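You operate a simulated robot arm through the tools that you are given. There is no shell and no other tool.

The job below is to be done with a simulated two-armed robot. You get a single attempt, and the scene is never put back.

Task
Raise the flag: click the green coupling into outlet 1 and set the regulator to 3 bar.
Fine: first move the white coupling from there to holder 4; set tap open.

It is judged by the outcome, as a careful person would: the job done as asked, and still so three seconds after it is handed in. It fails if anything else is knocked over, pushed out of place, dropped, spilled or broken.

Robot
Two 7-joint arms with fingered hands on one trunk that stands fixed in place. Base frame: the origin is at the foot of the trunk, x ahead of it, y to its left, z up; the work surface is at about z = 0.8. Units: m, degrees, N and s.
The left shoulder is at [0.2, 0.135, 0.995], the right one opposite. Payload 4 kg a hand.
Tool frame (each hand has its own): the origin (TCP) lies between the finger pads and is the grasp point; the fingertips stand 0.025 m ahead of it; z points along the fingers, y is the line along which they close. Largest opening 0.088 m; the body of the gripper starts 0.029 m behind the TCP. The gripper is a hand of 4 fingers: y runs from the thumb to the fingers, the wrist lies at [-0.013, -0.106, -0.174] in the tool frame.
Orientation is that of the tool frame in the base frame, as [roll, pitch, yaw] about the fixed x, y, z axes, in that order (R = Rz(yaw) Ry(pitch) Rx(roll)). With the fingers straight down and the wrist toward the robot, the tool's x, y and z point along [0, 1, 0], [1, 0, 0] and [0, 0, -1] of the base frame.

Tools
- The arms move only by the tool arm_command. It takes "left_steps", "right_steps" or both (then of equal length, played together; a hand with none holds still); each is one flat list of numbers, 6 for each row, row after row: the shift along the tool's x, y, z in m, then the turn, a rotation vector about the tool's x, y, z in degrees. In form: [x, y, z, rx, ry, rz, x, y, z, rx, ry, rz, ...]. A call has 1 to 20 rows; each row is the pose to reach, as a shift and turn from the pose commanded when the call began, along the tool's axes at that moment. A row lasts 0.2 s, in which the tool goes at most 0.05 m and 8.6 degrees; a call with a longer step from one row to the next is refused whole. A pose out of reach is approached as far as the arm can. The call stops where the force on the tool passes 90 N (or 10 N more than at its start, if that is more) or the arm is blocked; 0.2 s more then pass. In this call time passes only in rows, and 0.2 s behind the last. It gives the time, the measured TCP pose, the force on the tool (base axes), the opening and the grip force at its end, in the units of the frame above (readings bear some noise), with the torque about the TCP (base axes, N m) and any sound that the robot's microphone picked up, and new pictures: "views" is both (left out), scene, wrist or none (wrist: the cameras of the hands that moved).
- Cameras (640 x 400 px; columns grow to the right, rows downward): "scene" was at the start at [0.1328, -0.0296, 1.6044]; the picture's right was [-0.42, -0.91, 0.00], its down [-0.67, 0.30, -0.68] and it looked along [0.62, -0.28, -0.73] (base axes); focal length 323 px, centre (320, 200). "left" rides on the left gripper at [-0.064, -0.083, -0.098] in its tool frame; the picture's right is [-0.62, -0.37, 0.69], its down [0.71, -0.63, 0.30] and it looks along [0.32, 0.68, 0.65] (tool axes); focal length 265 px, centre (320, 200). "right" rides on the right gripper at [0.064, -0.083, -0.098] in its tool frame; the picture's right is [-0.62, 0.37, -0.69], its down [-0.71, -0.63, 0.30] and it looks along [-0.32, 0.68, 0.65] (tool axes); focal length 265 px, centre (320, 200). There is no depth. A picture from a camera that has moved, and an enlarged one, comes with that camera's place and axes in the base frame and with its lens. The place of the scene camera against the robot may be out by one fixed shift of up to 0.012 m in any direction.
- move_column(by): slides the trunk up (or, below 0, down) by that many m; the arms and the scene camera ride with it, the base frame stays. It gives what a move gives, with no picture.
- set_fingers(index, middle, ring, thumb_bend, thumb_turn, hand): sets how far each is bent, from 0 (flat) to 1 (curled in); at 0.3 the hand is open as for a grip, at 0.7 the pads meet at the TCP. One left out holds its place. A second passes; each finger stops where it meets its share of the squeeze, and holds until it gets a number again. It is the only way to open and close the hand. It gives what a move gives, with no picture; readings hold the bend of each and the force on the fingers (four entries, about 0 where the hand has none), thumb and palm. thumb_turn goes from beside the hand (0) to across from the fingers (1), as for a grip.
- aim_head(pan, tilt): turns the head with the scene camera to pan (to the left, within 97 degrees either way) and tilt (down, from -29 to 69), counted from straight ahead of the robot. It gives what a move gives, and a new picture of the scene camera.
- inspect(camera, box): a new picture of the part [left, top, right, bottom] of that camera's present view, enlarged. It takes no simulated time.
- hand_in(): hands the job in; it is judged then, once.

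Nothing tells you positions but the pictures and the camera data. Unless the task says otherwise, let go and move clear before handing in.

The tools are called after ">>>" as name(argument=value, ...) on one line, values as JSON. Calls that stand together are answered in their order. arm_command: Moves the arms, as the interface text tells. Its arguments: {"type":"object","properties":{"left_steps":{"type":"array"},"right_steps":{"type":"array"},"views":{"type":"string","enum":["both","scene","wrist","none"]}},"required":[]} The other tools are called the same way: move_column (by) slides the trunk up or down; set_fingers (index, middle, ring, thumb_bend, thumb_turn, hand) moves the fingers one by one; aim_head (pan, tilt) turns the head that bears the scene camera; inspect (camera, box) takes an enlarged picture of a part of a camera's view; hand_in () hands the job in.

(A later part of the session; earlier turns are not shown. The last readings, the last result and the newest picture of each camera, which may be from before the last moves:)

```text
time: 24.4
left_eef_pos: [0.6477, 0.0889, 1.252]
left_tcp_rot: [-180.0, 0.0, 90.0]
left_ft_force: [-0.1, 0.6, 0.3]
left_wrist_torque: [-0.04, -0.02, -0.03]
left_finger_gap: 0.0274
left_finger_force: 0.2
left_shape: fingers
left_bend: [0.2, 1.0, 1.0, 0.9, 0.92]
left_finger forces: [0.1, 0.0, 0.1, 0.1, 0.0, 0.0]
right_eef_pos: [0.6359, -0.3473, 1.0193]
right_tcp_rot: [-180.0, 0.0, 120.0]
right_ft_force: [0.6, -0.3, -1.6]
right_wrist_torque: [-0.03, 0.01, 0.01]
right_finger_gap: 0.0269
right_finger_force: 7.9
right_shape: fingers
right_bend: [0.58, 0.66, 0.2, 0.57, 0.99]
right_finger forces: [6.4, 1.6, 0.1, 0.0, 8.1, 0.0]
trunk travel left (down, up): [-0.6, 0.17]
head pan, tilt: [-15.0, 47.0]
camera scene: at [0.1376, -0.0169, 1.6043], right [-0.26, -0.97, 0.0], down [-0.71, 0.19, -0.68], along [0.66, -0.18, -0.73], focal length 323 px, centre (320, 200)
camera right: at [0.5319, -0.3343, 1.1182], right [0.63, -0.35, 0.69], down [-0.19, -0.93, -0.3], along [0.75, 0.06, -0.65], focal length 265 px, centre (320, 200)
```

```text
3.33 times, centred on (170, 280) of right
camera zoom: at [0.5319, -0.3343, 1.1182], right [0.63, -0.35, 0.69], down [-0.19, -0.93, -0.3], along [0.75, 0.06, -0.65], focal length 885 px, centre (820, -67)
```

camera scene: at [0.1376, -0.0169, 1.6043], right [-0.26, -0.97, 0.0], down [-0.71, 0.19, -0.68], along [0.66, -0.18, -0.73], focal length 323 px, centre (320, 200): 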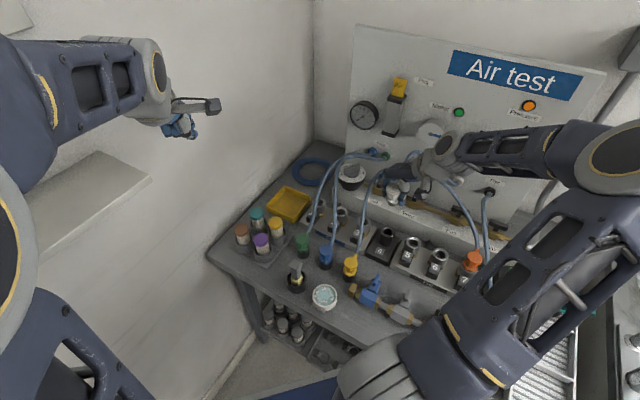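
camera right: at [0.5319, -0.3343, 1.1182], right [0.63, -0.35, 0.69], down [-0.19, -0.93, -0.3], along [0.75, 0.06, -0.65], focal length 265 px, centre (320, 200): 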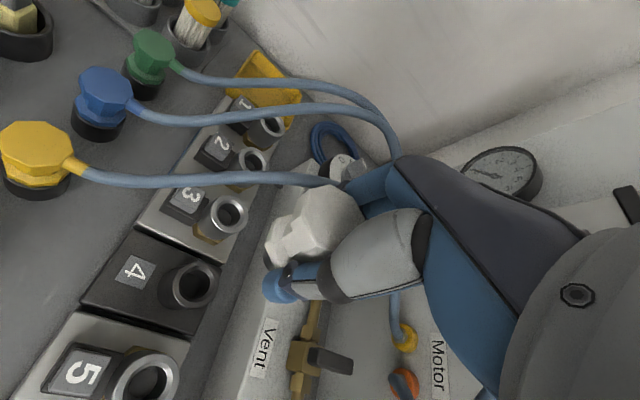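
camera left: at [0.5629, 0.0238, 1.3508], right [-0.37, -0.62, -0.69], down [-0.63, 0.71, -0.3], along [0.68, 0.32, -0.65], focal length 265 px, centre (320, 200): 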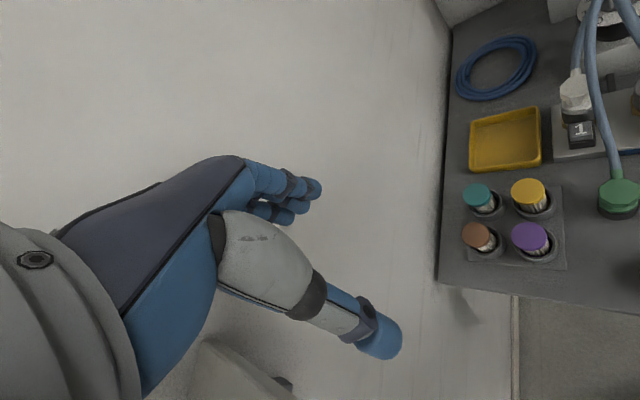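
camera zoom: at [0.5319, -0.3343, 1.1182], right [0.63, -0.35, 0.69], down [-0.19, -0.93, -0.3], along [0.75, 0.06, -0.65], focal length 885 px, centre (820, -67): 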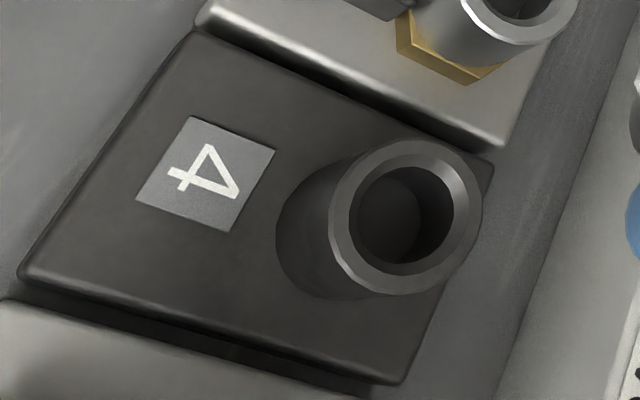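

The coupling leans about 14° about the line between thumb and fingers, with its top toward the bench front. Holder 4's mouth is near (0.628, -0.352), at about the same height as the outlets (0.86). I'll turn the hand 14° to make the coupling upright, centre it over the holder and re-check.

>>> arm_command(right_steps=[-0.003, -0.004, 0.0, 0, 5, 0, -0.005, -0.007, 0.01, 0, 10, 0, -0.007, -0.0093, 0.03, 0, 14, 0], views="wrist")

>>> inspect(camera="scene", box=[370, 180, 430, 240])

>>> inspect(camera="right", box=[160, 150, 440, 350])

```text
time: 25.2
left_eef_pos: [0.6463, 0.088, 1.2522]
left_tcp_rot: [-180.0, 0.1, 90.0]
left_ft_force: [-0.6, -0.6, -0.1]
left_wrist_torque: [-0.01, 0.01, 0.01]
left_finger_gap: 0.0277
left_finger_force: 0.0
left_shape: fingers
left_bend: [0.2, 1.0, 1.0, 0.9, 0.92]
left_finger forces: [0.0, 0.1, 0.1, 0.0, 0.1, 0.0]
right_eef_pos: [0.6329, -0.3575, 0.9889]
right_tcp_rot: [-180.0, -14.1, 120.0]
right_ft_force: [0.2, 0.7, -0.6]
right_wrist_torque: [-0.01, 0.02, -0.01]
right_finger_gap: 0.0271
right_finger_force: 8.6
right_shape: fingers
right_bend: [0.58, 0.66, 0.2, 0.57, 0.99]
right_finger forces: [6.3, 1.7, 0.0, 0.1, 8.1, 0.1]
trunk travel left (down, up): [-0.6, 0.17]
head pan, tilt: [-15.0, 47.0]
camera right: at [0.5412, -0.3675, 1.1012], right [0.7, -0.48, 0.52], down [-0.24, -0.85, -0.47], along [0.67, 0.21, -0.71], focal length 265 px, centre (320, 200)
```

right: 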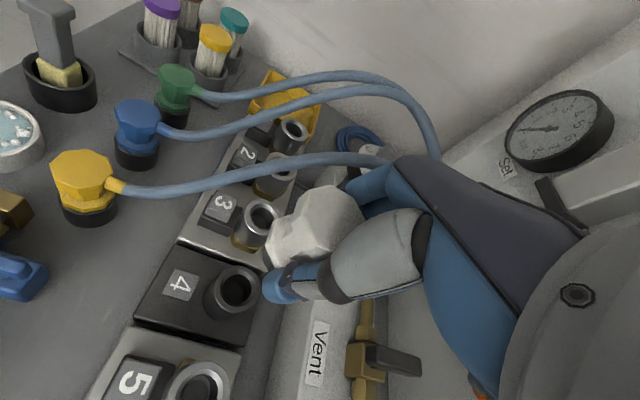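

```text
6.67 times, centred on (400, 210) of scene
camera zoom: at [0.1373, -0.0169, 1.6044], right [-0.26, -0.97, 0.0], down [-0.71, 0.19, -0.68], along [0.66, -0.18, -0.73], focal length 2153 px, centre (-213, 133)
```

zoom: 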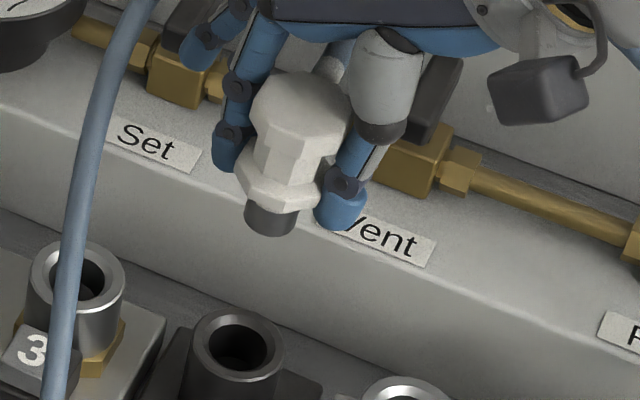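

```text
2.00 times, centred on (300, 250) of right
camera zoom: at [0.5412, -0.3675, 1.1012], right [0.7, -0.48, 0.52], down [-0.24, -0.85, -0.47], along [0.67, 0.21, -0.71], focal length 531 px, centre (360, 100)
```

zoom: 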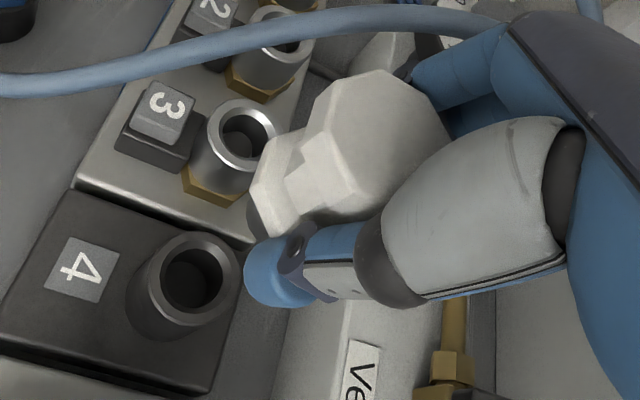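

The coupling now looks upright, and both cameras put it within about 3 mm of holder 4's centre. I'll lower it straight down to just above the holder's mouth and check again.

>>> arm_command(right_steps=[-0.005, 0.0005, 0.02, 0, 0, 0, -0.0095, 0.001, 0.042, 0, 0, 0, -0.0138, 0.001, 0.0625, 0, 0, 0], views="wrist")

>>> inspect(camera="scene", box=[370, 195, 430, 255])

>>> inspect(camera="right", box=[160, 150, 440, 350])

```text
time: 26.0
left_eef_pos: [0.6463, 0.0874, 1.2522]
left_tcp_rot: [180.0, 0.0, 90.0]
left_ft_force: [-0.1, 0.2, 1.3]
left_wrist_torque: [-0.01, 0.03, -0.01]
left_finger_gap: 0.0275
left_finger_force: 0.0
left_shape: fingers
left_bend: [0.2, 1.0, 1.0, 0.9, 0.92]
left_finger forces: [0.0, 0.0, 0.0, 0.0, 0.1, 0.1]
right_eef_pos: [0.6334, -0.3568, 0.9251]
right_tcp_rot: [-180.0, -14.0, 120.0]
right_ft_force: [0.3, -0.3, -1.1]
right_wrist_torque: [-0.03, -0.01, -0.03]
right_finger_gap: 0.0269
right_finger_force: 7.8
right_shape: fingers
right_bend: [0.58, 0.66, 0.2, 0.57, 0.99]
right_finger forces: [6.4, 1.7, 0.0, 0.0, 8.2, 0.0]
trunk travel left (down, up): [-0.6, 0.17]
head pan, tilt: [-15.0, 47.0]
camera right: at [0.542, -0.3656, 1.0373], right [0.7, -0.48, 0.52], down [-0.23, -0.85, -0.47], along [0.67, 0.21, -0.71], focal length 265 px, centre (320, 200)
```

right: 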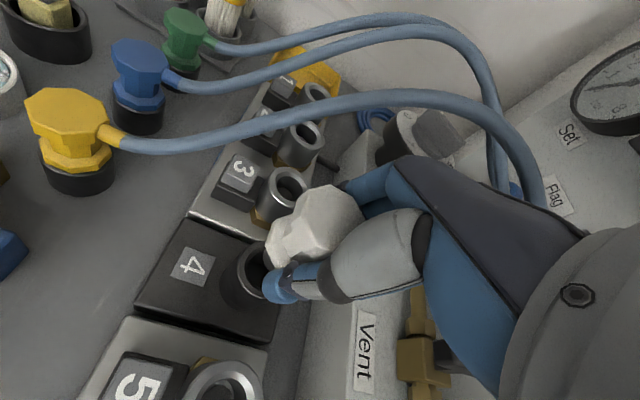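

```text
6.67 times, centred on (400, 225) of scene
camera zoom: at [0.1373, -0.017, 1.6044], right [-0.26, -0.97, 0.0], down [-0.71, 0.19, -0.68], along [0.66, -0.18, -0.73], focal length 2153 px, centre (-213, 33)
```

zoom: 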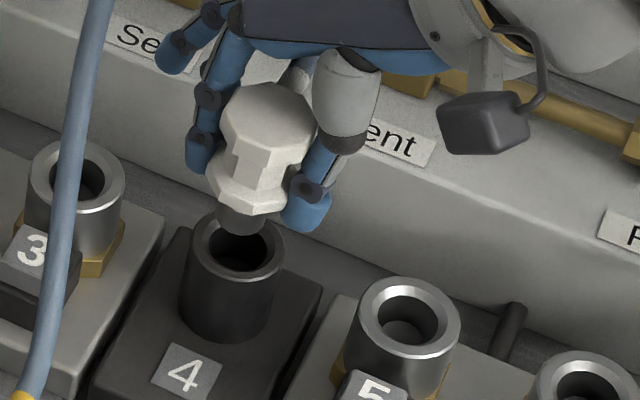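

```text
2.00 times, centred on (300, 250) of right
camera zoom: at [0.542, -0.3656, 1.0373], right [0.7, -0.48, 0.52], down [-0.23, -0.85, -0.47], along [0.67, 0.21, -0.71], focal length 531 px, centre (360, 100)
```

zoom: 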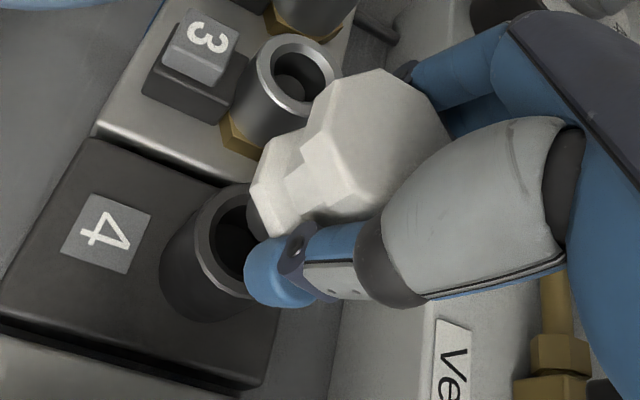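

The spigot is about 2–3 mm to the right of the holder's centre. I'll correct that while lowering it into the mouth.

>>> arm_command(right_steps=[0.0021, 0.00125, 0.0005, 0, 0, 0, -0.0003, 0.00125, 0.0102, 0, 0, 0, -0.0027, 0.00125, 0.0199, 0, 0, 0, -0.0046, 0.00125, 0.0276, 0, 0, 0], views="none")

>>> inspect(camera="scene", box=[370, 195, 430, 255])

>>> inspect(camera="right", box=[160, 150, 440, 350])

```text
time: 27.0
left_eef_pos: [0.6464, 0.0883, 1.2525]
left_tcp_rot: [179.9, 0.0, 90.0]
left_ft_force: [0.4, -0.7, 0.1]
left_wrist_torque: [0.01, -0.02, 0.04]
left_finger_gap: 0.0274
left_finger_force: 0.0
left_shape: fingers
left_bend: [0.2, 1.0, 1.0, 0.9, 0.92]
left_finger forces: [0.1, 0.0, 0.0, 0.0, 0.0, 0.0]
right_eef_pos: [0.6324, -0.3535, 0.8967]
right_tcp_rot: [-179.9, -14.0, 120.0]
right_ft_force: [-2.0, -1.8, 1.2]
right_wrist_torque: [-0.06, 0.05, 0.05]
right_finger_gap: 0.0267
right_finger_force: 8.9
right_shape: fingers
right_bend: [0.59, 0.67, 0.2, 0.57, 1.0]
right_finger forces: [6.5, 2.5, 0.1, 0.0, 9.2, 0.1]
trunk travel left (down, up): [-0.6, 0.17]
head pan, tilt: [-15.0, 47.0]
```

```text
6.67 times, centred on (400, 225) of scene
camera zoom: at [0.1373, -0.0171, 1.6044], right [-0.26, -0.97, 0.0], down [-0.71, 0.19, -0.68], along [0.66, -0.18, -0.73], focal length 2153 px, centre (-213, 33)
```

zoom: 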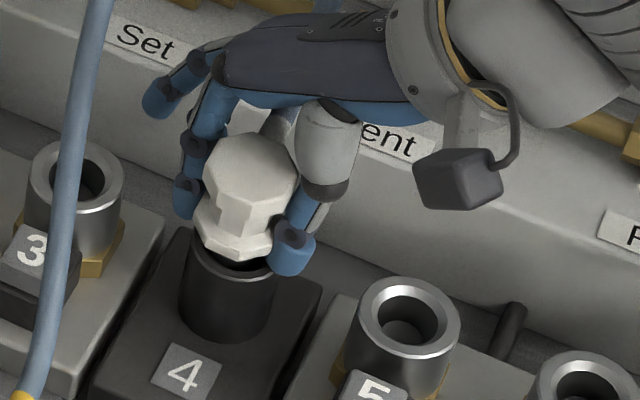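

```text
2.00 times, centred on (300, 250) of right
camera zoom: at [0.5411, -0.363, 1.0094], right [0.7, -0.48, 0.52], down [-0.24, -0.85, -0.47], along [0.67, 0.21, -0.71], focal length 531 px, centre (360, 100)
```

zoom: 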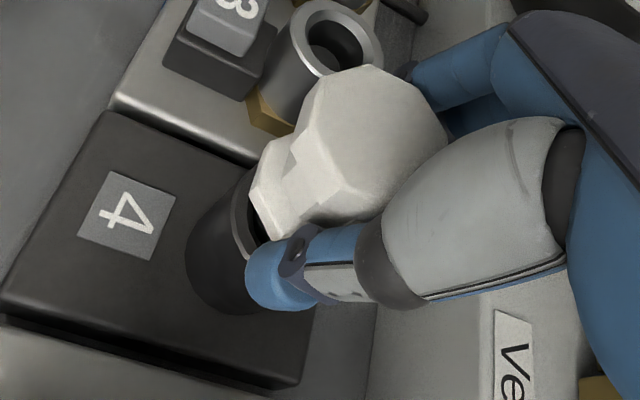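

The spigot has entered holder 4 with only about 2 N of side force. I'll continue down gently until the flange seats.

>>> arm_command(right_steps=[-0.0007, 0, 0.003, 0, 0, 0, -0.0015, 0, 0.006, 0, 0, 0, -0.0022, 0, 0.009, 0, 0, 0], views="none")

>>> inspect(camera="scene", box=[370, 195, 430, 255])

>>> inspect(camera="right", box=[160, 150, 440, 350])

```text
time: 27.8
left_eef_pos: [0.6464, 0.089, 1.2534]
left_tcp_rot: [179.9, 0.0, 90.0]
left_ft_force: [-0.4, 0.7, -0.2]
left_wrist_torque: [-0.02, 0.01, -0.02]
left_finger_gap: 0.0277
left_finger_force: 0.0
left_shape: fingers
left_bend: [0.2, 1.0, 1.0, 0.9, 0.92]
left_finger forces: [0.0, 0.0, 0.0, 0.0, 0.0, 0.0]
right_eef_pos: [0.633, -0.3544, 0.8914]
right_tcp_rot: [179.9, -13.9, 120.1]
right_ft_force: [-1.7, 2.3, 41.1]
right_wrist_torque: [-0.1, 0.23, 0.16]
right_finger_gap: 0.0261
right_finger_force: 30.9
right_shape: fingers
right_bend: [0.61, 0.73, 0.2, 0.57, 0.99]
right_finger forces: [4.5, 32.5, 0.0, 0.0, 25.9, 0.0]
trunk travel left (down, up): [-0.6, 0.17]
head pan, tilt: [-15.0, 47.0]
```

```text
6.67 times, centred on (400, 225) of scene
camera zoom: at [0.1363, -0.0164, 1.6051], right [-0.26, -0.97, 0.0], down [-0.71, 0.19, -0.68], along [0.66, -0.18, -0.73], focal length 2153 px, centre (-213, 33)
```

zoom: 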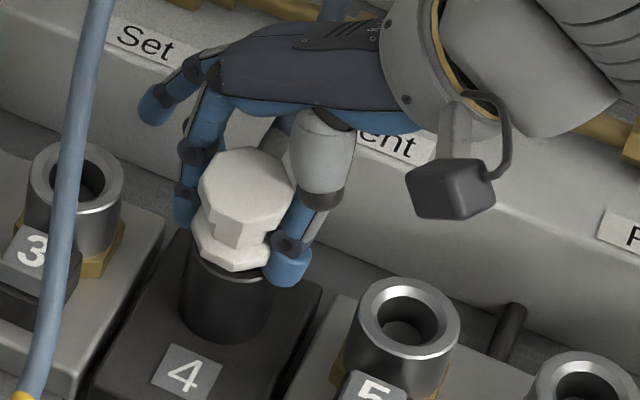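

```text
2.00 times, centred on (300, 250) of right
camera zoom: at [0.5419, -0.3621, 1.0036], right [0.7, -0.48, 0.53], down [-0.23, -0.85, -0.47], along [0.67, 0.21, -0.71], focal length 531 px, centre (360, 100)
```

zoom: 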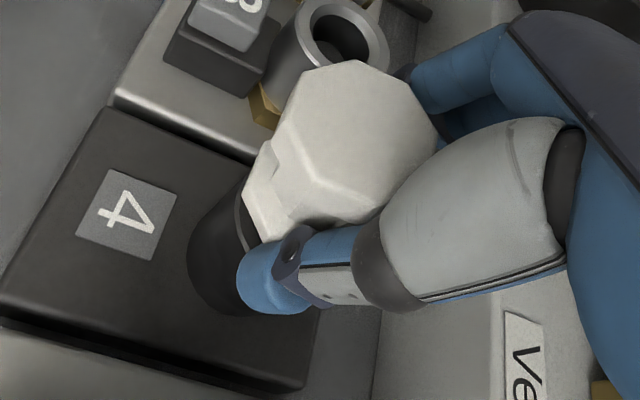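

It has met the seat (41 N downward). I'll ease back up a few millimetres to take off the load, then open the fingers a little so that it settles.

>>> arm_command(right_steps=[0.0007, 0, -0.003, 0, 0, 0, 0.0012, 0, -0.005, 0, 0, 0], views="none")

>>> inspect(camera="scene", box=[370, 195, 430, 255])

```text
time: 28.4
left_eef_pos: [0.647, 0.0887, 1.2532]
left_tcp_rot: [-180.0, -0.1, 90.0]
left_ft_force: [-0.8, -0.1, -0.2]
left_wrist_torque: [-0.03, -0.02, -0.04]
left_finger_gap: 0.0276
left_finger_force: 0.0
left_shape: fingers
left_bend: [0.2, 1.0, 1.0, 0.9, 0.92]
left_finger forces: [0.1, 0.0, 0.0, 0.1, 0.1, 0.0]
right_eef_pos: [0.6322, -0.3544, 0.8925]
right_tcp_rot: [-179.9, -14.0, 120.0]
right_ft_force: [2.7, 0.7, 16.9]
right_wrist_torque: [-0.04, -0.17, 0.04]
right_finger_gap: 0.0261
right_finger_force: 18.5
right_shape: fingers
right_bend: [0.6, 0.72, 0.2, 0.58, 0.99]
right_finger forces: [6.1, 19.4, 0.1, 0.0, 12.1, 0.1]
trunk travel left (down, up): [-0.6, 0.17]
head pan, tilt: [-15.0, 47.0]
```

```text
6.67 times, centred on (400, 225) of scene
camera zoom: at [0.1371, -0.0168, 1.6041], right [-0.26, -0.97, 0.0], down [-0.71, 0.19, -0.68], along [0.66, -0.18, -0.73], focal length 2153 px, centre (-213, 33)
```

zoom: 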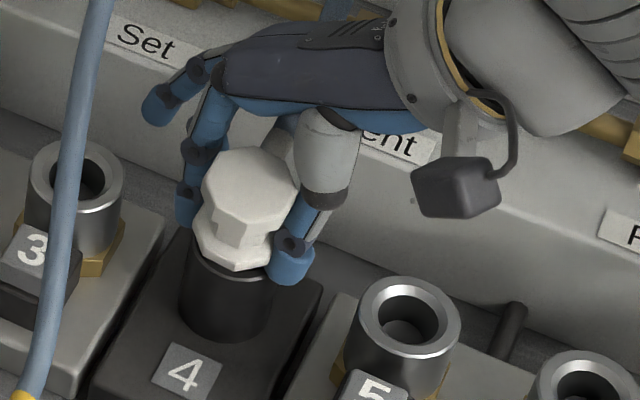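

Some load remains, so I'll ease up 2 mm more and then release.

>>> arm_command(right_steps=[0.0005, 0, -0.002, 0, 0, 0], views="none")

>>> set_fingers(hand="right", index=0.48, middle=0.48, thumb_bend=0.46)

>>> inspect(camera="scene", box=[370, 195, 430, 255])

>>> inspect(camera="right", box=[160, 150, 440, 350])

```text
time: 28.8
left_eef_pos: [0.6475, 0.0887, 1.2519]
left_tcp_rot: [-180.0, 0.0, 90.0]
left_ft_force: [0.4, 0.1, 0.0]
left_wrist_torque: [0.01, 0.0, -0.03]
left_finger_gap: 0.0275
left_finger_force: 0.1
left_shape: fingers
left_bend: [0.2, 1.0, 1.0, 0.9, 0.92]
left_finger forces: [0.0, 0.0, 0.0, 0.0, 0.1, 0.1]
right_eef_pos: [0.6311, -0.3555, 0.8938]
right_tcp_rot: [-180.0, -14.2, 119.9]
right_ft_force: [-0.4, 0.9, 5.2]
right_wrist_torque: [-0.05, -0.05, 0.03]
right_finger_gap: 0.0263
right_finger_force: 12.3
right_shape: fingers
right_bend: [0.6, 0.71, 0.2, 0.58, 0.99]
right_finger forces: [6.6, 9.3, 0.0, 0.0, 8.5, 0.1]
trunk travel left (down, up): [-0.6, 0.17]
head pan, tilt: [-15.0, 47.0]
```

```text
time: 29.8
left_eef_pos: [0.6467, 0.0878, 1.2527]
left_tcp_rot: [179.9, -0.1, 90.0]
left_ft_force: [0.4, -0.2, 0.2]
left_wrist_torque: [0.03, 0.02, -0.03]
left_finger_gap: 0.0276
left_finger_force: 0.1
left_shape: fingers
left_bend: [0.2, 1.0, 1.0, 0.9, 0.92]
left_finger forces: [0.0, 0.0, 0.0, 0.0, 0.1, 0.0]
right_eef_pos: [0.6318, -0.3546, 0.8956]
right_tcp_rot: [-180.0, -14.0, 120.0]
right_ft_force: [0.1, 0.3, 0.6]
right_wrist_torque: [-0.02, 0.03, -0.01]
right_finger_gap: 0.0477
right_finger_force: 0.0
right_shape: fingers
right_bend: [0.48, 0.48, 0.2, 0.46, 0.98]
right_finger forces: [0.0, 0.0, 0.0, 0.0, 0.1, 0.0]
trunk travel left (down, up): [-0.6, 0.17]
head pan, tilt: [-15.0, 47.0]
```

```text
6.67 times, centred on (400, 225) of scene
camera zoom: at [0.1374, -0.0171, 1.6043], right [-0.26, -0.97, 0.0], down [-0.71, 0.19, -0.68], along [0.66, -0.18, -0.73], focal length 2153 px, centre (-213, 33)
```

zoom: 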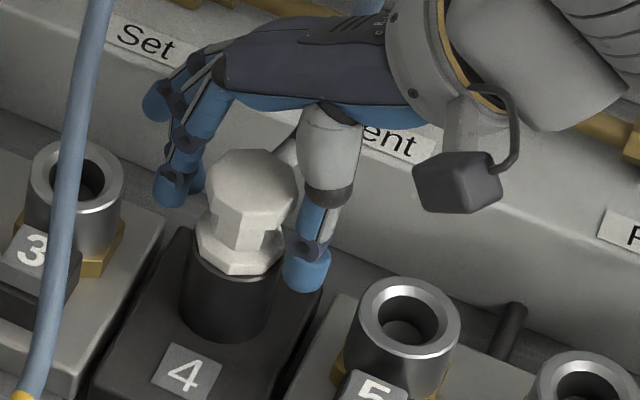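

```text
2.00 times, centred on (300, 250) of right
camera zoom: at [0.5411, -0.3632, 1.0075], right [0.7, -0.48, 0.52], down [-0.24, -0.85, -0.47], along [0.67, 0.21, -0.71], focal length 531 px, centre (360, 100)
```

zoom: 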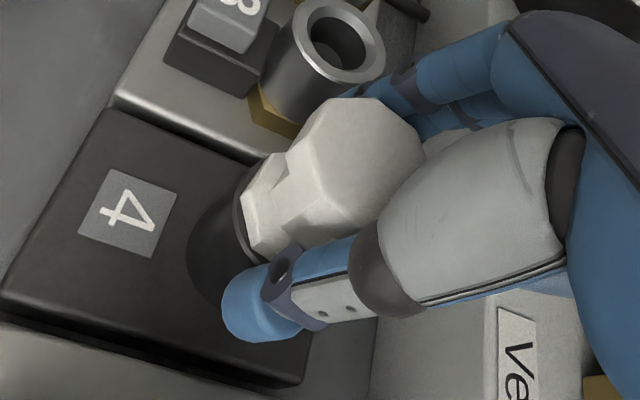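

The white coupling now stands upright in holder 4 with its flange on the rim. I'll open slightly wider and withdraw straight up.

>>> set_fingers(hand="right", index=0.42, middle=0.42, thumb_bend=0.4)

>>> arm_command(right_steps=[0.0036, 0, -0.0146, 0, 0, 0, 0.0073, 0, -0.029, 0, 0, 0, 0.0121, 0, -0.0485, 0, 0, 0, 0.017, 0, -0.068, 0, -5, 0, 0.0242, 0, -0.097, 0, -10, 0, 0.029, 0, -0.116, 0, -14, 0], views="both")

>>> inspect(camera="scene", box=[360, 195, 430, 255])

>>> inspect(camera="right", box=[80, 200, 320, 350])

```text
time: 30.8
left_eef_pos: [0.6467, 0.0876, 1.2527]
left_tcp_rot: [180.0, 0.0, 89.9]
left_ft_force: [0.2, -0.4, 0.0]
left_wrist_torque: [-0.02, -0.01, 0.04]
left_finger_gap: 0.0274
left_finger_force: 0.0
left_shape: fingers
left_bend: [0.2, 1.0, 1.0, 0.9, 0.92]
left_finger forces: [0.0, 0.0, 0.0, 0.1, 0.0, 0.0]
right_eef_pos: [0.6319, -0.3532, 0.8945]
right_tcp_rot: [-180.0, -14.1, 119.9]
right_ft_force: [0.6, 0.9, -0.5]
right_wrist_torque: [0.04, 0.02, -0.03]
right_finger_gap: 0.0607
right_finger_force: 0.0
right_shape: fingers
right_bend: [0.42, 0.42, 0.2, 0.4, 0.97]
right_finger forces: [0.0, 0.0, 0.0, 0.0, 0.0, 0.0]
trunk travel left (down, up): [-0.6, 0.17]
head pan, tilt: [-15.0, 47.0]
```

```text
time: 32.2
left_eef_pos: [0.6466, 0.0873, 1.2532]
left_tcp_rot: [180.0, 0.1, 90.0]
left_ft_force: [1.2, -0.3, -0.6]
left_wrist_torque: [0.05, 0.02, 0.03]
left_finger_gap: 0.0275
left_finger_force: 0.1
left_shape: fingers
left_bend: [0.2, 1.0, 1.0, 0.9, 0.92]
left_finger forces: [0.0, 0.0, 0.0, 0.0, 0.0, 0.1]
right_eef_pos: [0.6331, -0.3543, 1.0158]
right_tcp_rot: [179.8, 0.1, 120.0]
right_ft_force: [0.4, 0.1, -0.4]
right_wrist_torque: [0.03, 0.0, 0.0]
right_finger_gap: 0.0612
right_finger_force: 0.0
right_shape: fingers
right_bend: [0.42, 0.42, 0.2, 0.4, 0.97]
right_finger forces: [0.0, 0.0, 0.1, 0.0, 0.0, 0.0]
trunk travel left (down, up): [-0.6, 0.17]
head pan, tilt: [-15.0, 47.0]
camera scene: at [0.1375, -0.0173, 1.6043], right [-0.26, -0.97, 0.0], down [-0.71, 0.19, -0.68], along [0.66, -0.18, -0.73], focal length 323 px, centre (320, 200)
camera right: at [0.5287, -0.3409, 1.1147], right [0.63, -0.35, 0.69], down [-0.19, -0.93, -0.3], along [0.75, 0.06, -0.65], focal length 265 px, centre (320, 200)
```

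scene: 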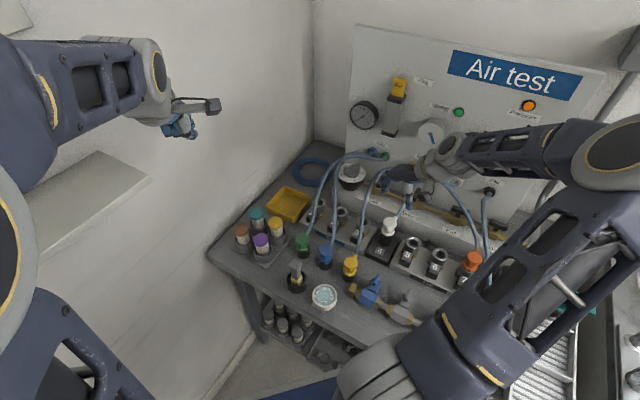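
right: 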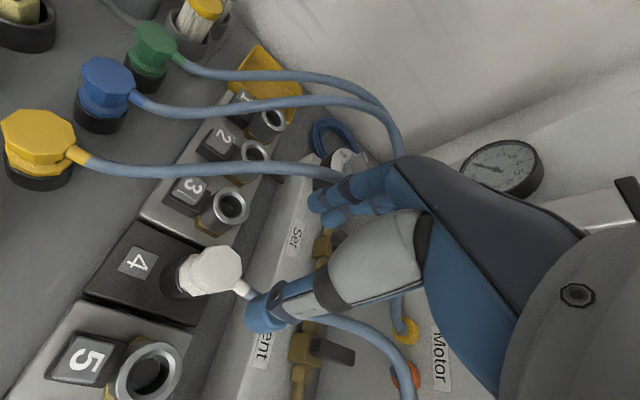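

```text
6.67 times, centred on (395, 225) of scene
camera zoom: at [0.1375, -0.0173, 1.6043], right [-0.26, -0.97, 0.0], down [-0.71, 0.19, -0.68], along [0.66, -0.18, -0.73], focal length 2153 px, centre (-180, 33)
```

zoom: 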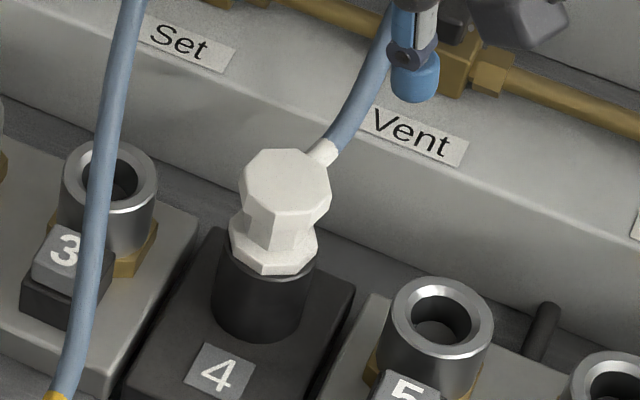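

```text
2.67 times, centred on (200, 275) of right
camera zoom: at [0.5287, -0.3409, 1.1147], right [0.63, -0.35, 0.69], down [-0.19, -0.93, -0.3], along [0.75, 0.06, -0.65], focal length 708 px, centre (640, 0)
```

zoom: 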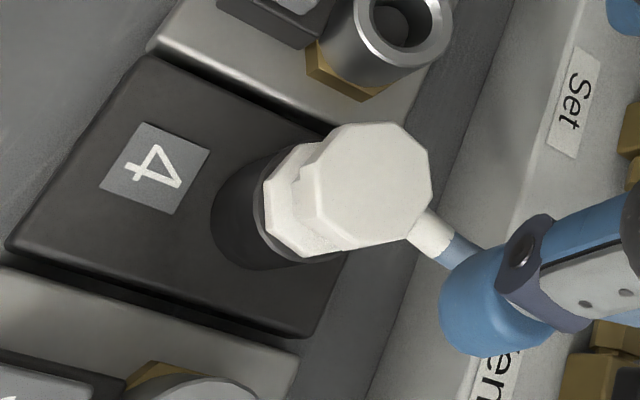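

The white coupling is properly seated and upright in holder 4. Now for the green coupling, near (0.658, -0.107) with its top at about 0.887: I'll move the right hand above it.

>>> arm_command(right_steps=[0.02, 0.02, -0.02, 0, 0, 0, 0.055, 0.04, -0.02, 0, 0, 0, 0.09, 0.065, -0.02, 0, 0, 0, 0.125, 0.09, -0.02, 0, 0, 0, 0.16, 0.11, -0.02, 0, 0, 0, 0.185, 0.13, -0.02, 0, 0, 0, 0.2, 0.146, -0.01, 0, 0, 0], views="both")

>>> inspect(camera="right", box=[100, 150, 420, 350])

>>> inspect(camera="left", box=[520, 100, 640, 220])

>>> inspect(camera="scene", box=[270, 195, 350, 275])

```text
time: 33.8
left_eef_pos: [0.6473, 0.0864, 1.2529]
left_tcp_rot: [-180.0, 0.1, 89.9]
left_ft_force: [0.1, -0.5, -0.1]
left_wrist_torque: [0.02, -0.01, 0.0]
left_finger_gap: 0.0274
left_finger_force: 0.0
left_shape: fingers
left_bend: [0.2, 1.0, 1.0, 0.9, 0.92]
left_finger forces: [0.0, 0.0, 0.0, 0.0, 0.1, 0.0]
right_eef_pos: [0.6593, -0.1075, 1.0251]
right_tcp_rot: [-180.0, -0.1, 119.9]
right_ft_force: [-0.1, -0.7, -0.7]
right_wrist_torque: [0.04, -0.01, 0.03]
right_finger_gap: 0.0611
right_finger_force: 0.0
right_shape: fingers
right_bend: [0.42, 0.42, 0.2, 0.4, 0.97]
right_finger forces: [0.0, 0.1, 0.0, 0.0, 0.1, 0.0]
trunk travel left (down, up): [-0.6, 0.17]
head pan, tilt: [-15.0, 47.0]
camera scene: at [0.1372, -0.0173, 1.6044], right [-0.26, -0.97, 0.0], down [-0.71, 0.19, -0.68], along [0.66, -0.18, -0.73], focal length 323 px, centre (320, 200)
camera right: at [0.5545, -0.0943, 1.1243], right [0.63, -0.35, 0.69], down [-0.19, -0.93, -0.31], along [0.75, 0.06, -0.65], focal length 265 px, centre (320, 200)
```

scene: 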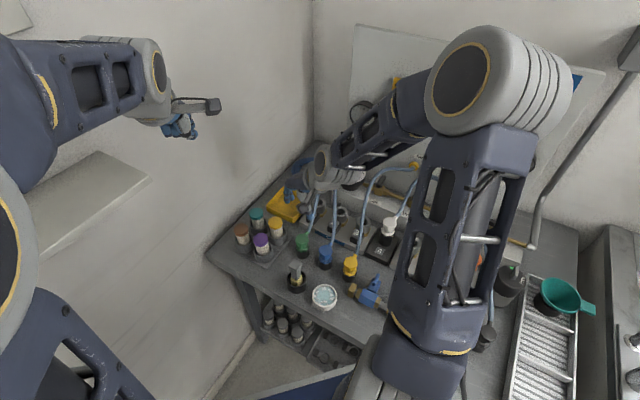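
right: 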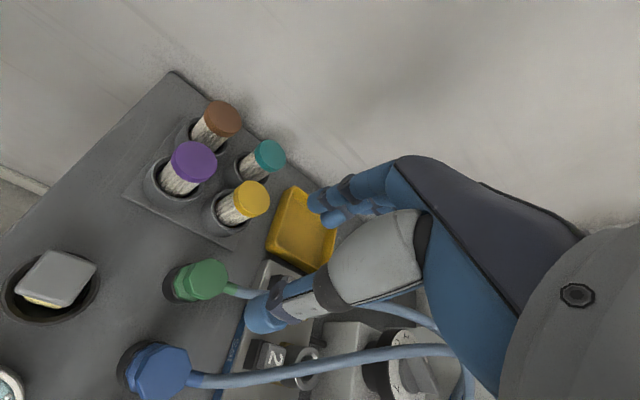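

```text
2.00 times, centred on (260, 250) of right
camera zoom: at [0.5545, -0.0943, 1.1243], right [0.63, -0.35, 0.69], down [-0.19, -0.93, -0.31], along [0.75, 0.06, -0.65], focal length 531 px, centre (440, 100)
```

zoom: 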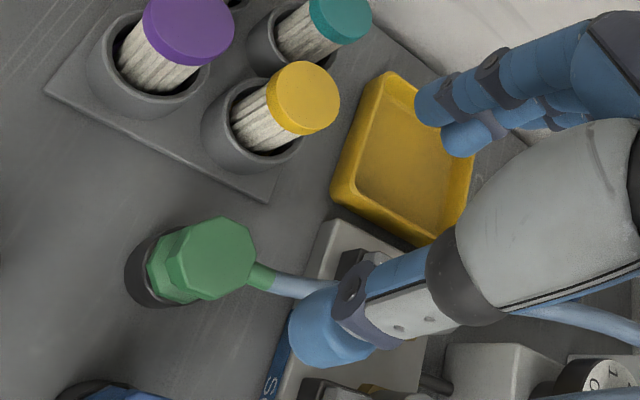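

```text
3.33 times, centred on (580, 160) of left
camera zoom: at [0.563, 0.0231, 1.3508], right [-0.37, -0.62, -0.69], down [-0.63, 0.71, -0.3], along [0.68, 0.32, -0.65], focal length 885 px, centre (-547, 333)
```

zoom: 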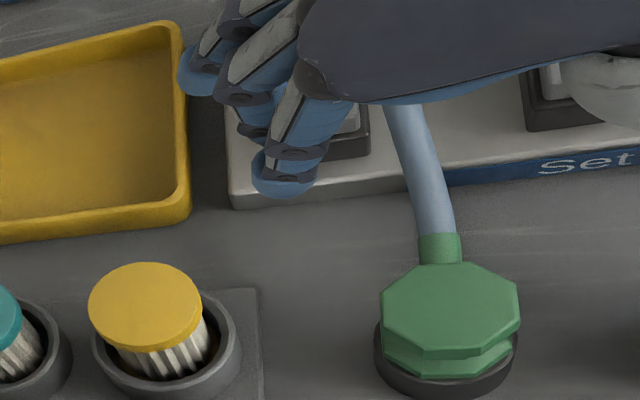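

```text
5.00 times, centred on (310, 235) of scene
camera zoom: at [0.1372, -0.0173, 1.6044], right [-0.26, -0.97, 0.0], down [-0.71, 0.19, -0.68], along [0.66, -0.18, -0.73], focal length 1615 px, centre (370, 25)
```

zoom: 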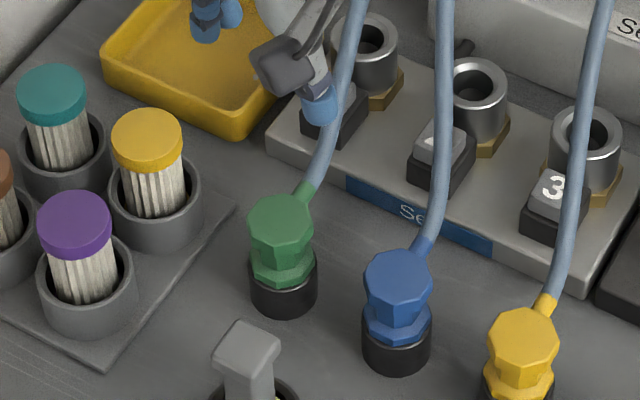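

The green coupling's top is at about (0.661, -0.110, 0.874), with a brush holder close by on the finger side. I'll use a narrower opening and descend in stages.

>>> set_fingers(hand="right", index=0.45, middle=0.45, ring=0.2, thumb_bend=0.44)

>>> arm_command(right_steps=[0, 0, 0.04, 0, 0, 0, 0.001, 0, 0.08, 0, 0, 0, 0.001, 0, 0.115, 0, 0, 0], views="wrist")

>>> inspect(camera="right", box=[100, 150, 420, 350])

>>> inspect(camera="left", box=[520, 100, 640, 220])

>>> inspect(camera="scene", box=[270, 195, 350, 275])

```text
time: 34.8
left_eef_pos: [0.6471, 0.0885, 1.253]
left_tcp_rot: [180.0, 0.0, 90.0]
left_ft_force: [-1.2, 0.1, -0.5]
left_wrist_torque: [-0.02, -0.02, -0.03]
left_finger_gap: 0.0276
left_finger_force: 0.1
left_shape: fingers
left_bend: [0.2, 1.0, 1.0, 0.9, 0.92]
left_finger forces: [0.0, 0.0, 0.0, 0.0, 0.1, 0.0]
right_eef_pos: [0.6592, -0.1079, 1.0247]
right_tcp_rot: [180.0, 0.0, 119.9]
right_ft_force: [0.6, 0.1, 0.6]
right_wrist_torque: [0.02, -0.03, -0.02]
right_finger_gap: 0.0542
right_finger_force: 0.0
right_shape: fingers
right_bend: [0.45, 0.45, 0.2, 0.44, 0.97]
right_finger forces: [0.1, 0.1, 0.1, 0.1, 0.1, 0.0]
trunk travel left (down, up): [-0.6, 0.17]
head pan, tilt: [-15.0, 47.0]
```

```text
time: 35.6
left_eef_pos: [0.6472, 0.0889, 1.2523]
left_tcp_rot: [179.9, 0.0, 90.0]
left_ft_force: [-1.3, -0.2, -0.2]
left_wrist_torque: [0.0, 0.01, -0.01]
left_finger_gap: 0.0275
left_finger_force: 0.1
left_shape: fingers
left_bend: [0.2, 1.0, 1.0, 0.9, 0.92]
left_finger forces: [0.1, 0.0, 0.0, 0.0, 0.0, 0.0]
right_eef_pos: [0.6587, -0.1071, 0.9101]
right_tcp_rot: [180.0, 0.0, 120.0]
right_ft_force: [0.1, -0.7, 1.0]
right_wrist_torque: [0.03, 0.01, -0.01]
right_finger_gap: 0.0544
right_finger_force: 0.0
right_shape: fingers
right_bend: [0.45, 0.45, 0.2, 0.44, 0.97]
right_finger forces: [0.0, 0.0, 0.0, 0.0, 0.0, 0.0]
trunk travel left (down, up): [-0.6, 0.17]
head pan, tilt: [-15.0, 47.0]
camera right: at [0.5534, -0.0936, 1.0088], right [0.63, -0.35, 0.69], down [-0.19, -0.93, -0.3], along [0.75, 0.06, -0.65], focal length 265 px, centre (320, 200)
```

right: 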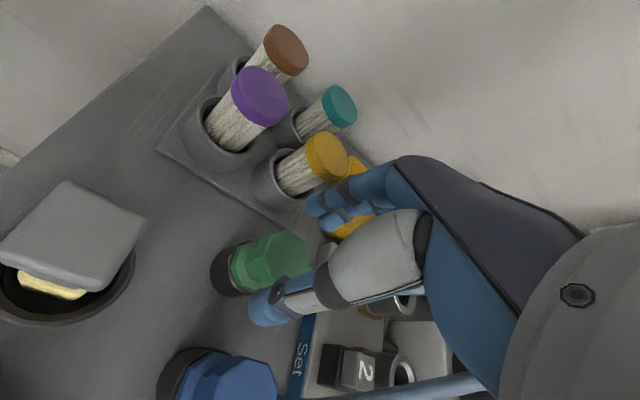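

```text
2.00 times, centred on (260, 250) of right
camera zoom: at [0.5534, -0.0936, 1.0088], right [0.63, -0.35, 0.69], down [-0.19, -0.93, -0.3], along [0.75, 0.06, -0.65], focal length 531 px, centre (440, 100)
```

zoom: 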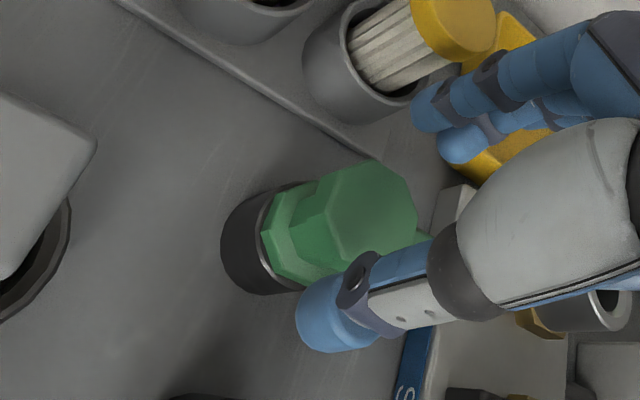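

```text
3.33 times, centred on (580, 160) of left
camera zoom: at [0.5628, 0.0234, 1.3509], right [-0.37, -0.62, -0.69], down [-0.63, 0.71, -0.3], along [0.68, 0.32, -0.65], focal length 885 px, centre (-547, 333)
```

zoom: 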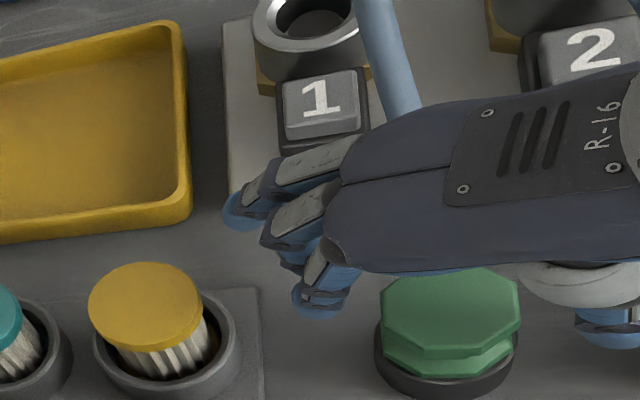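

```text
5.00 times, centred on (310, 235) of scene
camera zoom: at [0.1371, -0.017, 1.6044], right [-0.26, -0.97, 0.0], down [-0.71, 0.19, -0.68], along [0.66, -0.18, -0.73], focal length 1615 px, centre (370, 25)
```

zoom: 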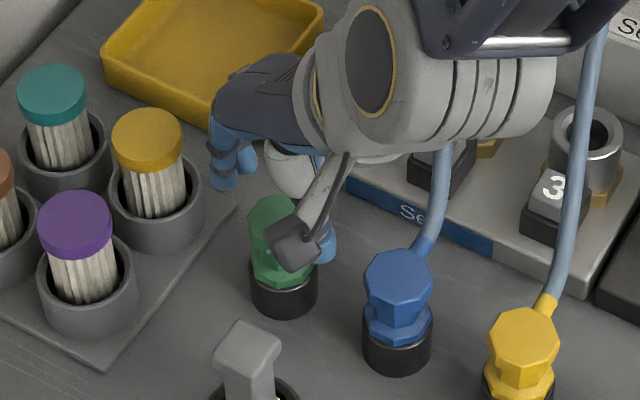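

The green coupling is centred between the index/middle fingers and the thumb, and the brush stays clear. I'll go down to the grip height.

>>> arm_command(right_steps=[0, 0, 0.02, 0, 0, 0, 0, 0, 0.036, 0, 0, 0, 0, 0, 0.051, 0, 0, 0], views="none")

>>> inspect(camera="right", box=[140, 150, 420, 350])

>>> inspect(camera="left", box=[520, 100, 640, 220])

```text
time: 36.4
left_eef_pos: [0.6476, 0.0878, 1.2524]
left_tcp_rot: [180.0, 0.0, 89.9]
left_ft_force: [-0.6, -0.3, 0.3]
left_wrist_torque: [-0.01, -0.03, 0.03]
left_finger_gap: 0.0278
left_finger_force: 0.0
left_shape: fingers
left_bend: [0.2, 1.0, 1.0, 0.9, 0.92]
left_finger forces: [0.0, 0.0, 0.0, 0.0, 0.1, 0.0]
right_eef_pos: [0.657, -0.1072, 0.8587]
right_tcp_rot: [-179.9, 0.0, 119.9]
right_ft_force: [-0.2, 0.0, 0.5]
right_wrist_torque: [0.04, 0.02, 0.01]
right_finger_gap: 0.0544
right_finger_force: 0.1
right_shape: fingers
right_bend: [0.45, 0.45, 0.2, 0.44, 0.97]
right_finger forces: [0.0, 0.0, 0.0, 0.1, 0.1, 0.0]
trunk travel left (down, up): [-0.6, 0.17]
head pan, tilt: [-15.0, 47.0]
```

```text
2.00 times, centred on (280, 250) of right
camera zoom: at [0.5543, -0.094, 0.9584], right [0.63, -0.35, 0.69], down [-0.19, -0.93, -0.3], along [0.75, 0.06, -0.65], focal length 531 px, centre (400, 100)
```

zoom: 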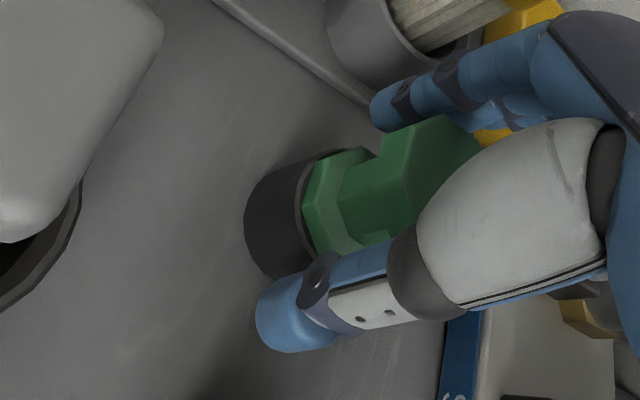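

```text
3.33 times, centred on (580, 160) of left
camera zoom: at [0.563, 0.0234, 1.3508], right [-0.37, -0.62, -0.69], down [-0.63, 0.71, -0.3], along [0.68, 0.32, -0.65], focal length 885 px, centre (-547, 333)
```

zoom: 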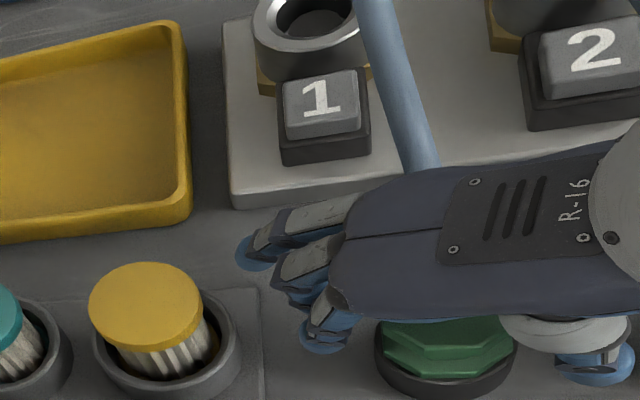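

The position matches the earlier successful grip. I'll close the fingers on the green coupling.

>>> set_fingers(hand="right", index=0.7, middle=0.72, thumb_bend=0.7)

>>> inspect(camera="right", box=[140, 150, 420, 350])

>>> inspect(camera="left", box=[520, 100, 640, 220])

```text
time: 37.4
left_eef_pos: [0.6477, 0.0871, 1.2522]
left_tcp_rot: [-179.9, 0.0, 90.0]
left_ft_force: [-0.3, 0.3, 0.5]
left_wrist_torque: [0.0, -0.01, -0.01]
left_finger_gap: 0.0281
left_finger_force: 0.1
left_shape: fingers
left_bend: [0.2, 1.0, 1.0, 0.9, 0.92]
left_finger forces: [0.0, 0.1, 0.0, 0.0, 0.0, 0.0]
right_eef_pos: [0.6586, -0.1071, 0.8596]
right_tcp_rot: [179.9, 0.1, 120.0]
right_ft_force: [7.6, 2.7, 0.4]
right_wrist_torque: [0.08, -0.22, 0.0]
right_finger_gap: 0.0258
right_finger_force: 12.0
right_shape: fingers
right_bend: [0.59, 0.6, 0.2, 0.57, 0.99]
right_finger forces: [6.5, 9.5, 0.0, 0.1, 7.6, 0.0]
trunk travel left (down, up): [-0.6, 0.17]
head pan, tilt: [-15.0, 47.0]
```

```text
2.00 times, centred on (280, 250) of right
camera zoom: at [0.5549, -0.0939, 0.9587], right [0.63, -0.35, 0.69], down [-0.19, -0.93, -0.3], along [0.76, 0.06, -0.65], focal length 531 px, centre (400, 100)
```

zoom: 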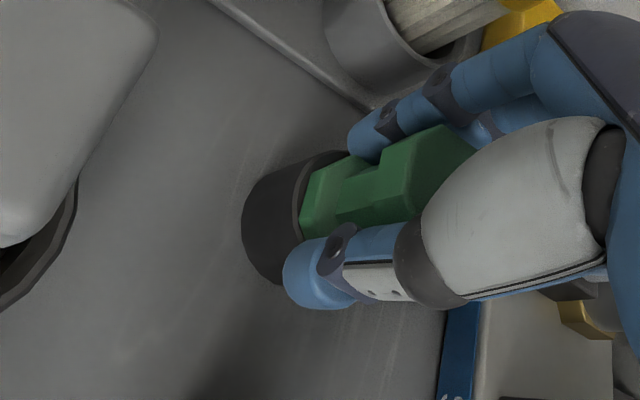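

```text
3.33 times, centred on (580, 160) of left
camera zoom: at [0.5633, 0.0235, 1.3507], right [-0.37, -0.62, -0.69], down [-0.63, 0.71, -0.3], along [0.68, 0.32, -0.65], focal length 885 px, centre (-547, 333)
```

zoom: 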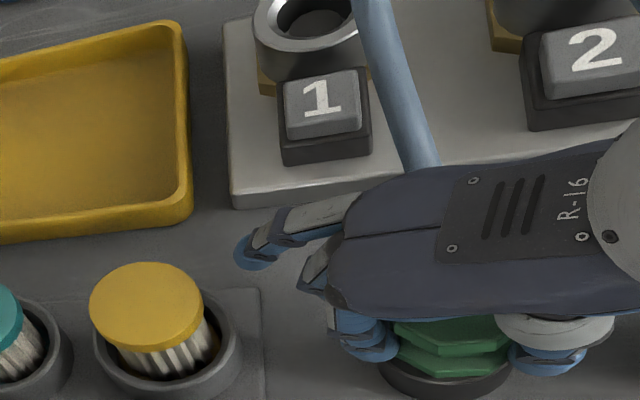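

The grip is solid and even, and the coupling is upright. I'll lift it slowly off its post.

>>> arm_command(right_steps=[0, 0.001, -0.006, 0, 0, 0, 0, 0.001, -0.012, 0, 0, 0, 0, 0.001, -0.018, 0, 0, 0, 0, 0.001, -0.026, 0, 0, 0, 0, 0.001, -0.036, 0, 0, 0, 0, 0.001, -0.048, 0, 0, 0, 0, 0.001, -0.06, 0, 0, 0, 0, 0.001, -0.075, 0, 0, 0], views="wrist")

>>> inspect(camera="right", box=[140, 150, 420, 350])

>>> inspect(camera="left", box=[520, 80, 640, 200])

>>> inspect(camera="scene", box=[270, 175, 350, 255])

```text
time: 39.2
left_eef_pos: [0.6482, 0.0886, 1.2527]
left_tcp_rot: [-179.9, 0.0, 90.1]
left_ft_force: [-0.3, -0.1, 0.2]
left_wrist_torque: [0.05, -0.01, -0.01]
left_finger_gap: 0.0277
left_finger_force: 0.0
left_shape: fingers
left_bend: [0.2, 1.0, 1.0, 0.9, 0.92]
left_finger forces: [0.0, 0.0, 0.0, 0.0, 0.0, 0.1]
right_eef_pos: [0.659, -0.1063, 0.9356]
right_tcp_rot: [179.9, 0.0, 120.1]
right_ft_force: [-0.6, 0.0, -1.7]
right_wrist_torque: [-0.01, 0.0, 0.03]
right_finger_gap: 0.0258
right_finger_force: 11.2
right_shape: fingers
right_bend: [0.61, 0.62, 0.2, 0.57, 0.99]
right_finger forces: [5.1, 6.8, 0.0, 0.0, 10.6, 0.1]
trunk travel left (down, up): [-0.6, 0.17]
head pan, tilt: [-15.0, 47.0]
camera right: at [0.5547, -0.0935, 1.0346], right [0.63, -0.35, 0.69], down [-0.19, -0.93, -0.3], along [0.75, 0.06, -0.65], focal length 265 px, centre (320, 200)
```

right: 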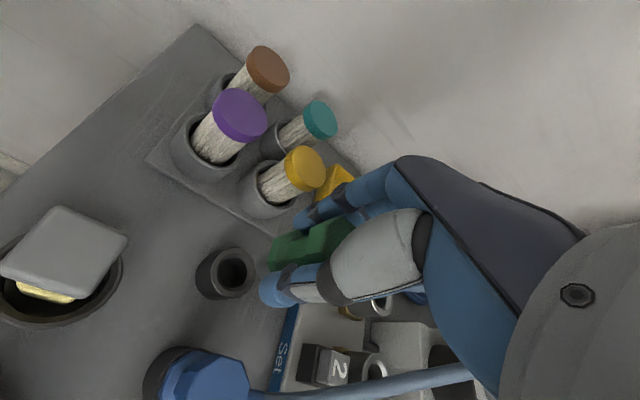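

```text
2.00 times, centred on (280, 250) of right
camera zoom: at [0.5547, -0.0935, 1.0346], right [0.63, -0.35, 0.69], down [-0.19, -0.93, -0.3], along [0.75, 0.06, -0.65], focal length 531 px, centre (400, 100)
```

zoom: 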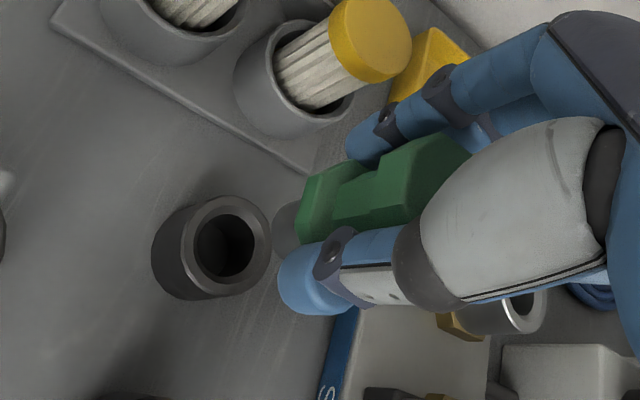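

```text
3.33 times, centred on (580, 140) of left
camera zoom: at [0.5632, 0.0234, 1.3507], right [-0.37, -0.62, -0.69], down [-0.63, 0.71, -0.3], along [0.68, 0.32, -0.65], focal length 885 px, centre (-547, 400)
```

zoom: 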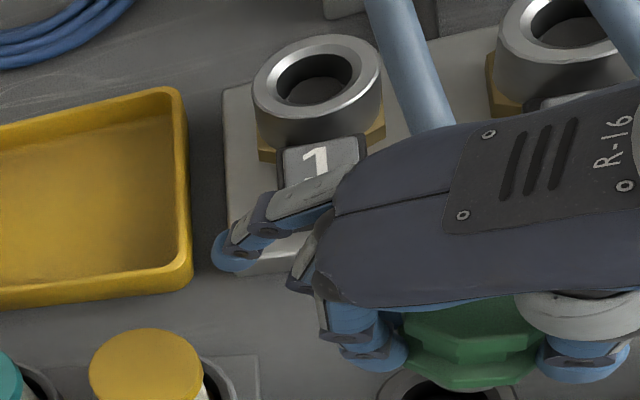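

```text
5.00 times, centred on (310, 215) of scene
camera zoom: at [0.1375, -0.0171, 1.6043], right [-0.26, -0.97, 0.0], down [-0.71, 0.19, -0.68], along [0.66, -0.18, -0.73], focal length 1615 px, centre (370, 125)
```

zoom: 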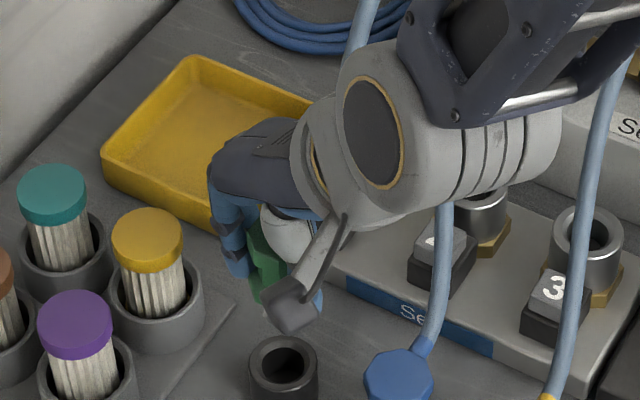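

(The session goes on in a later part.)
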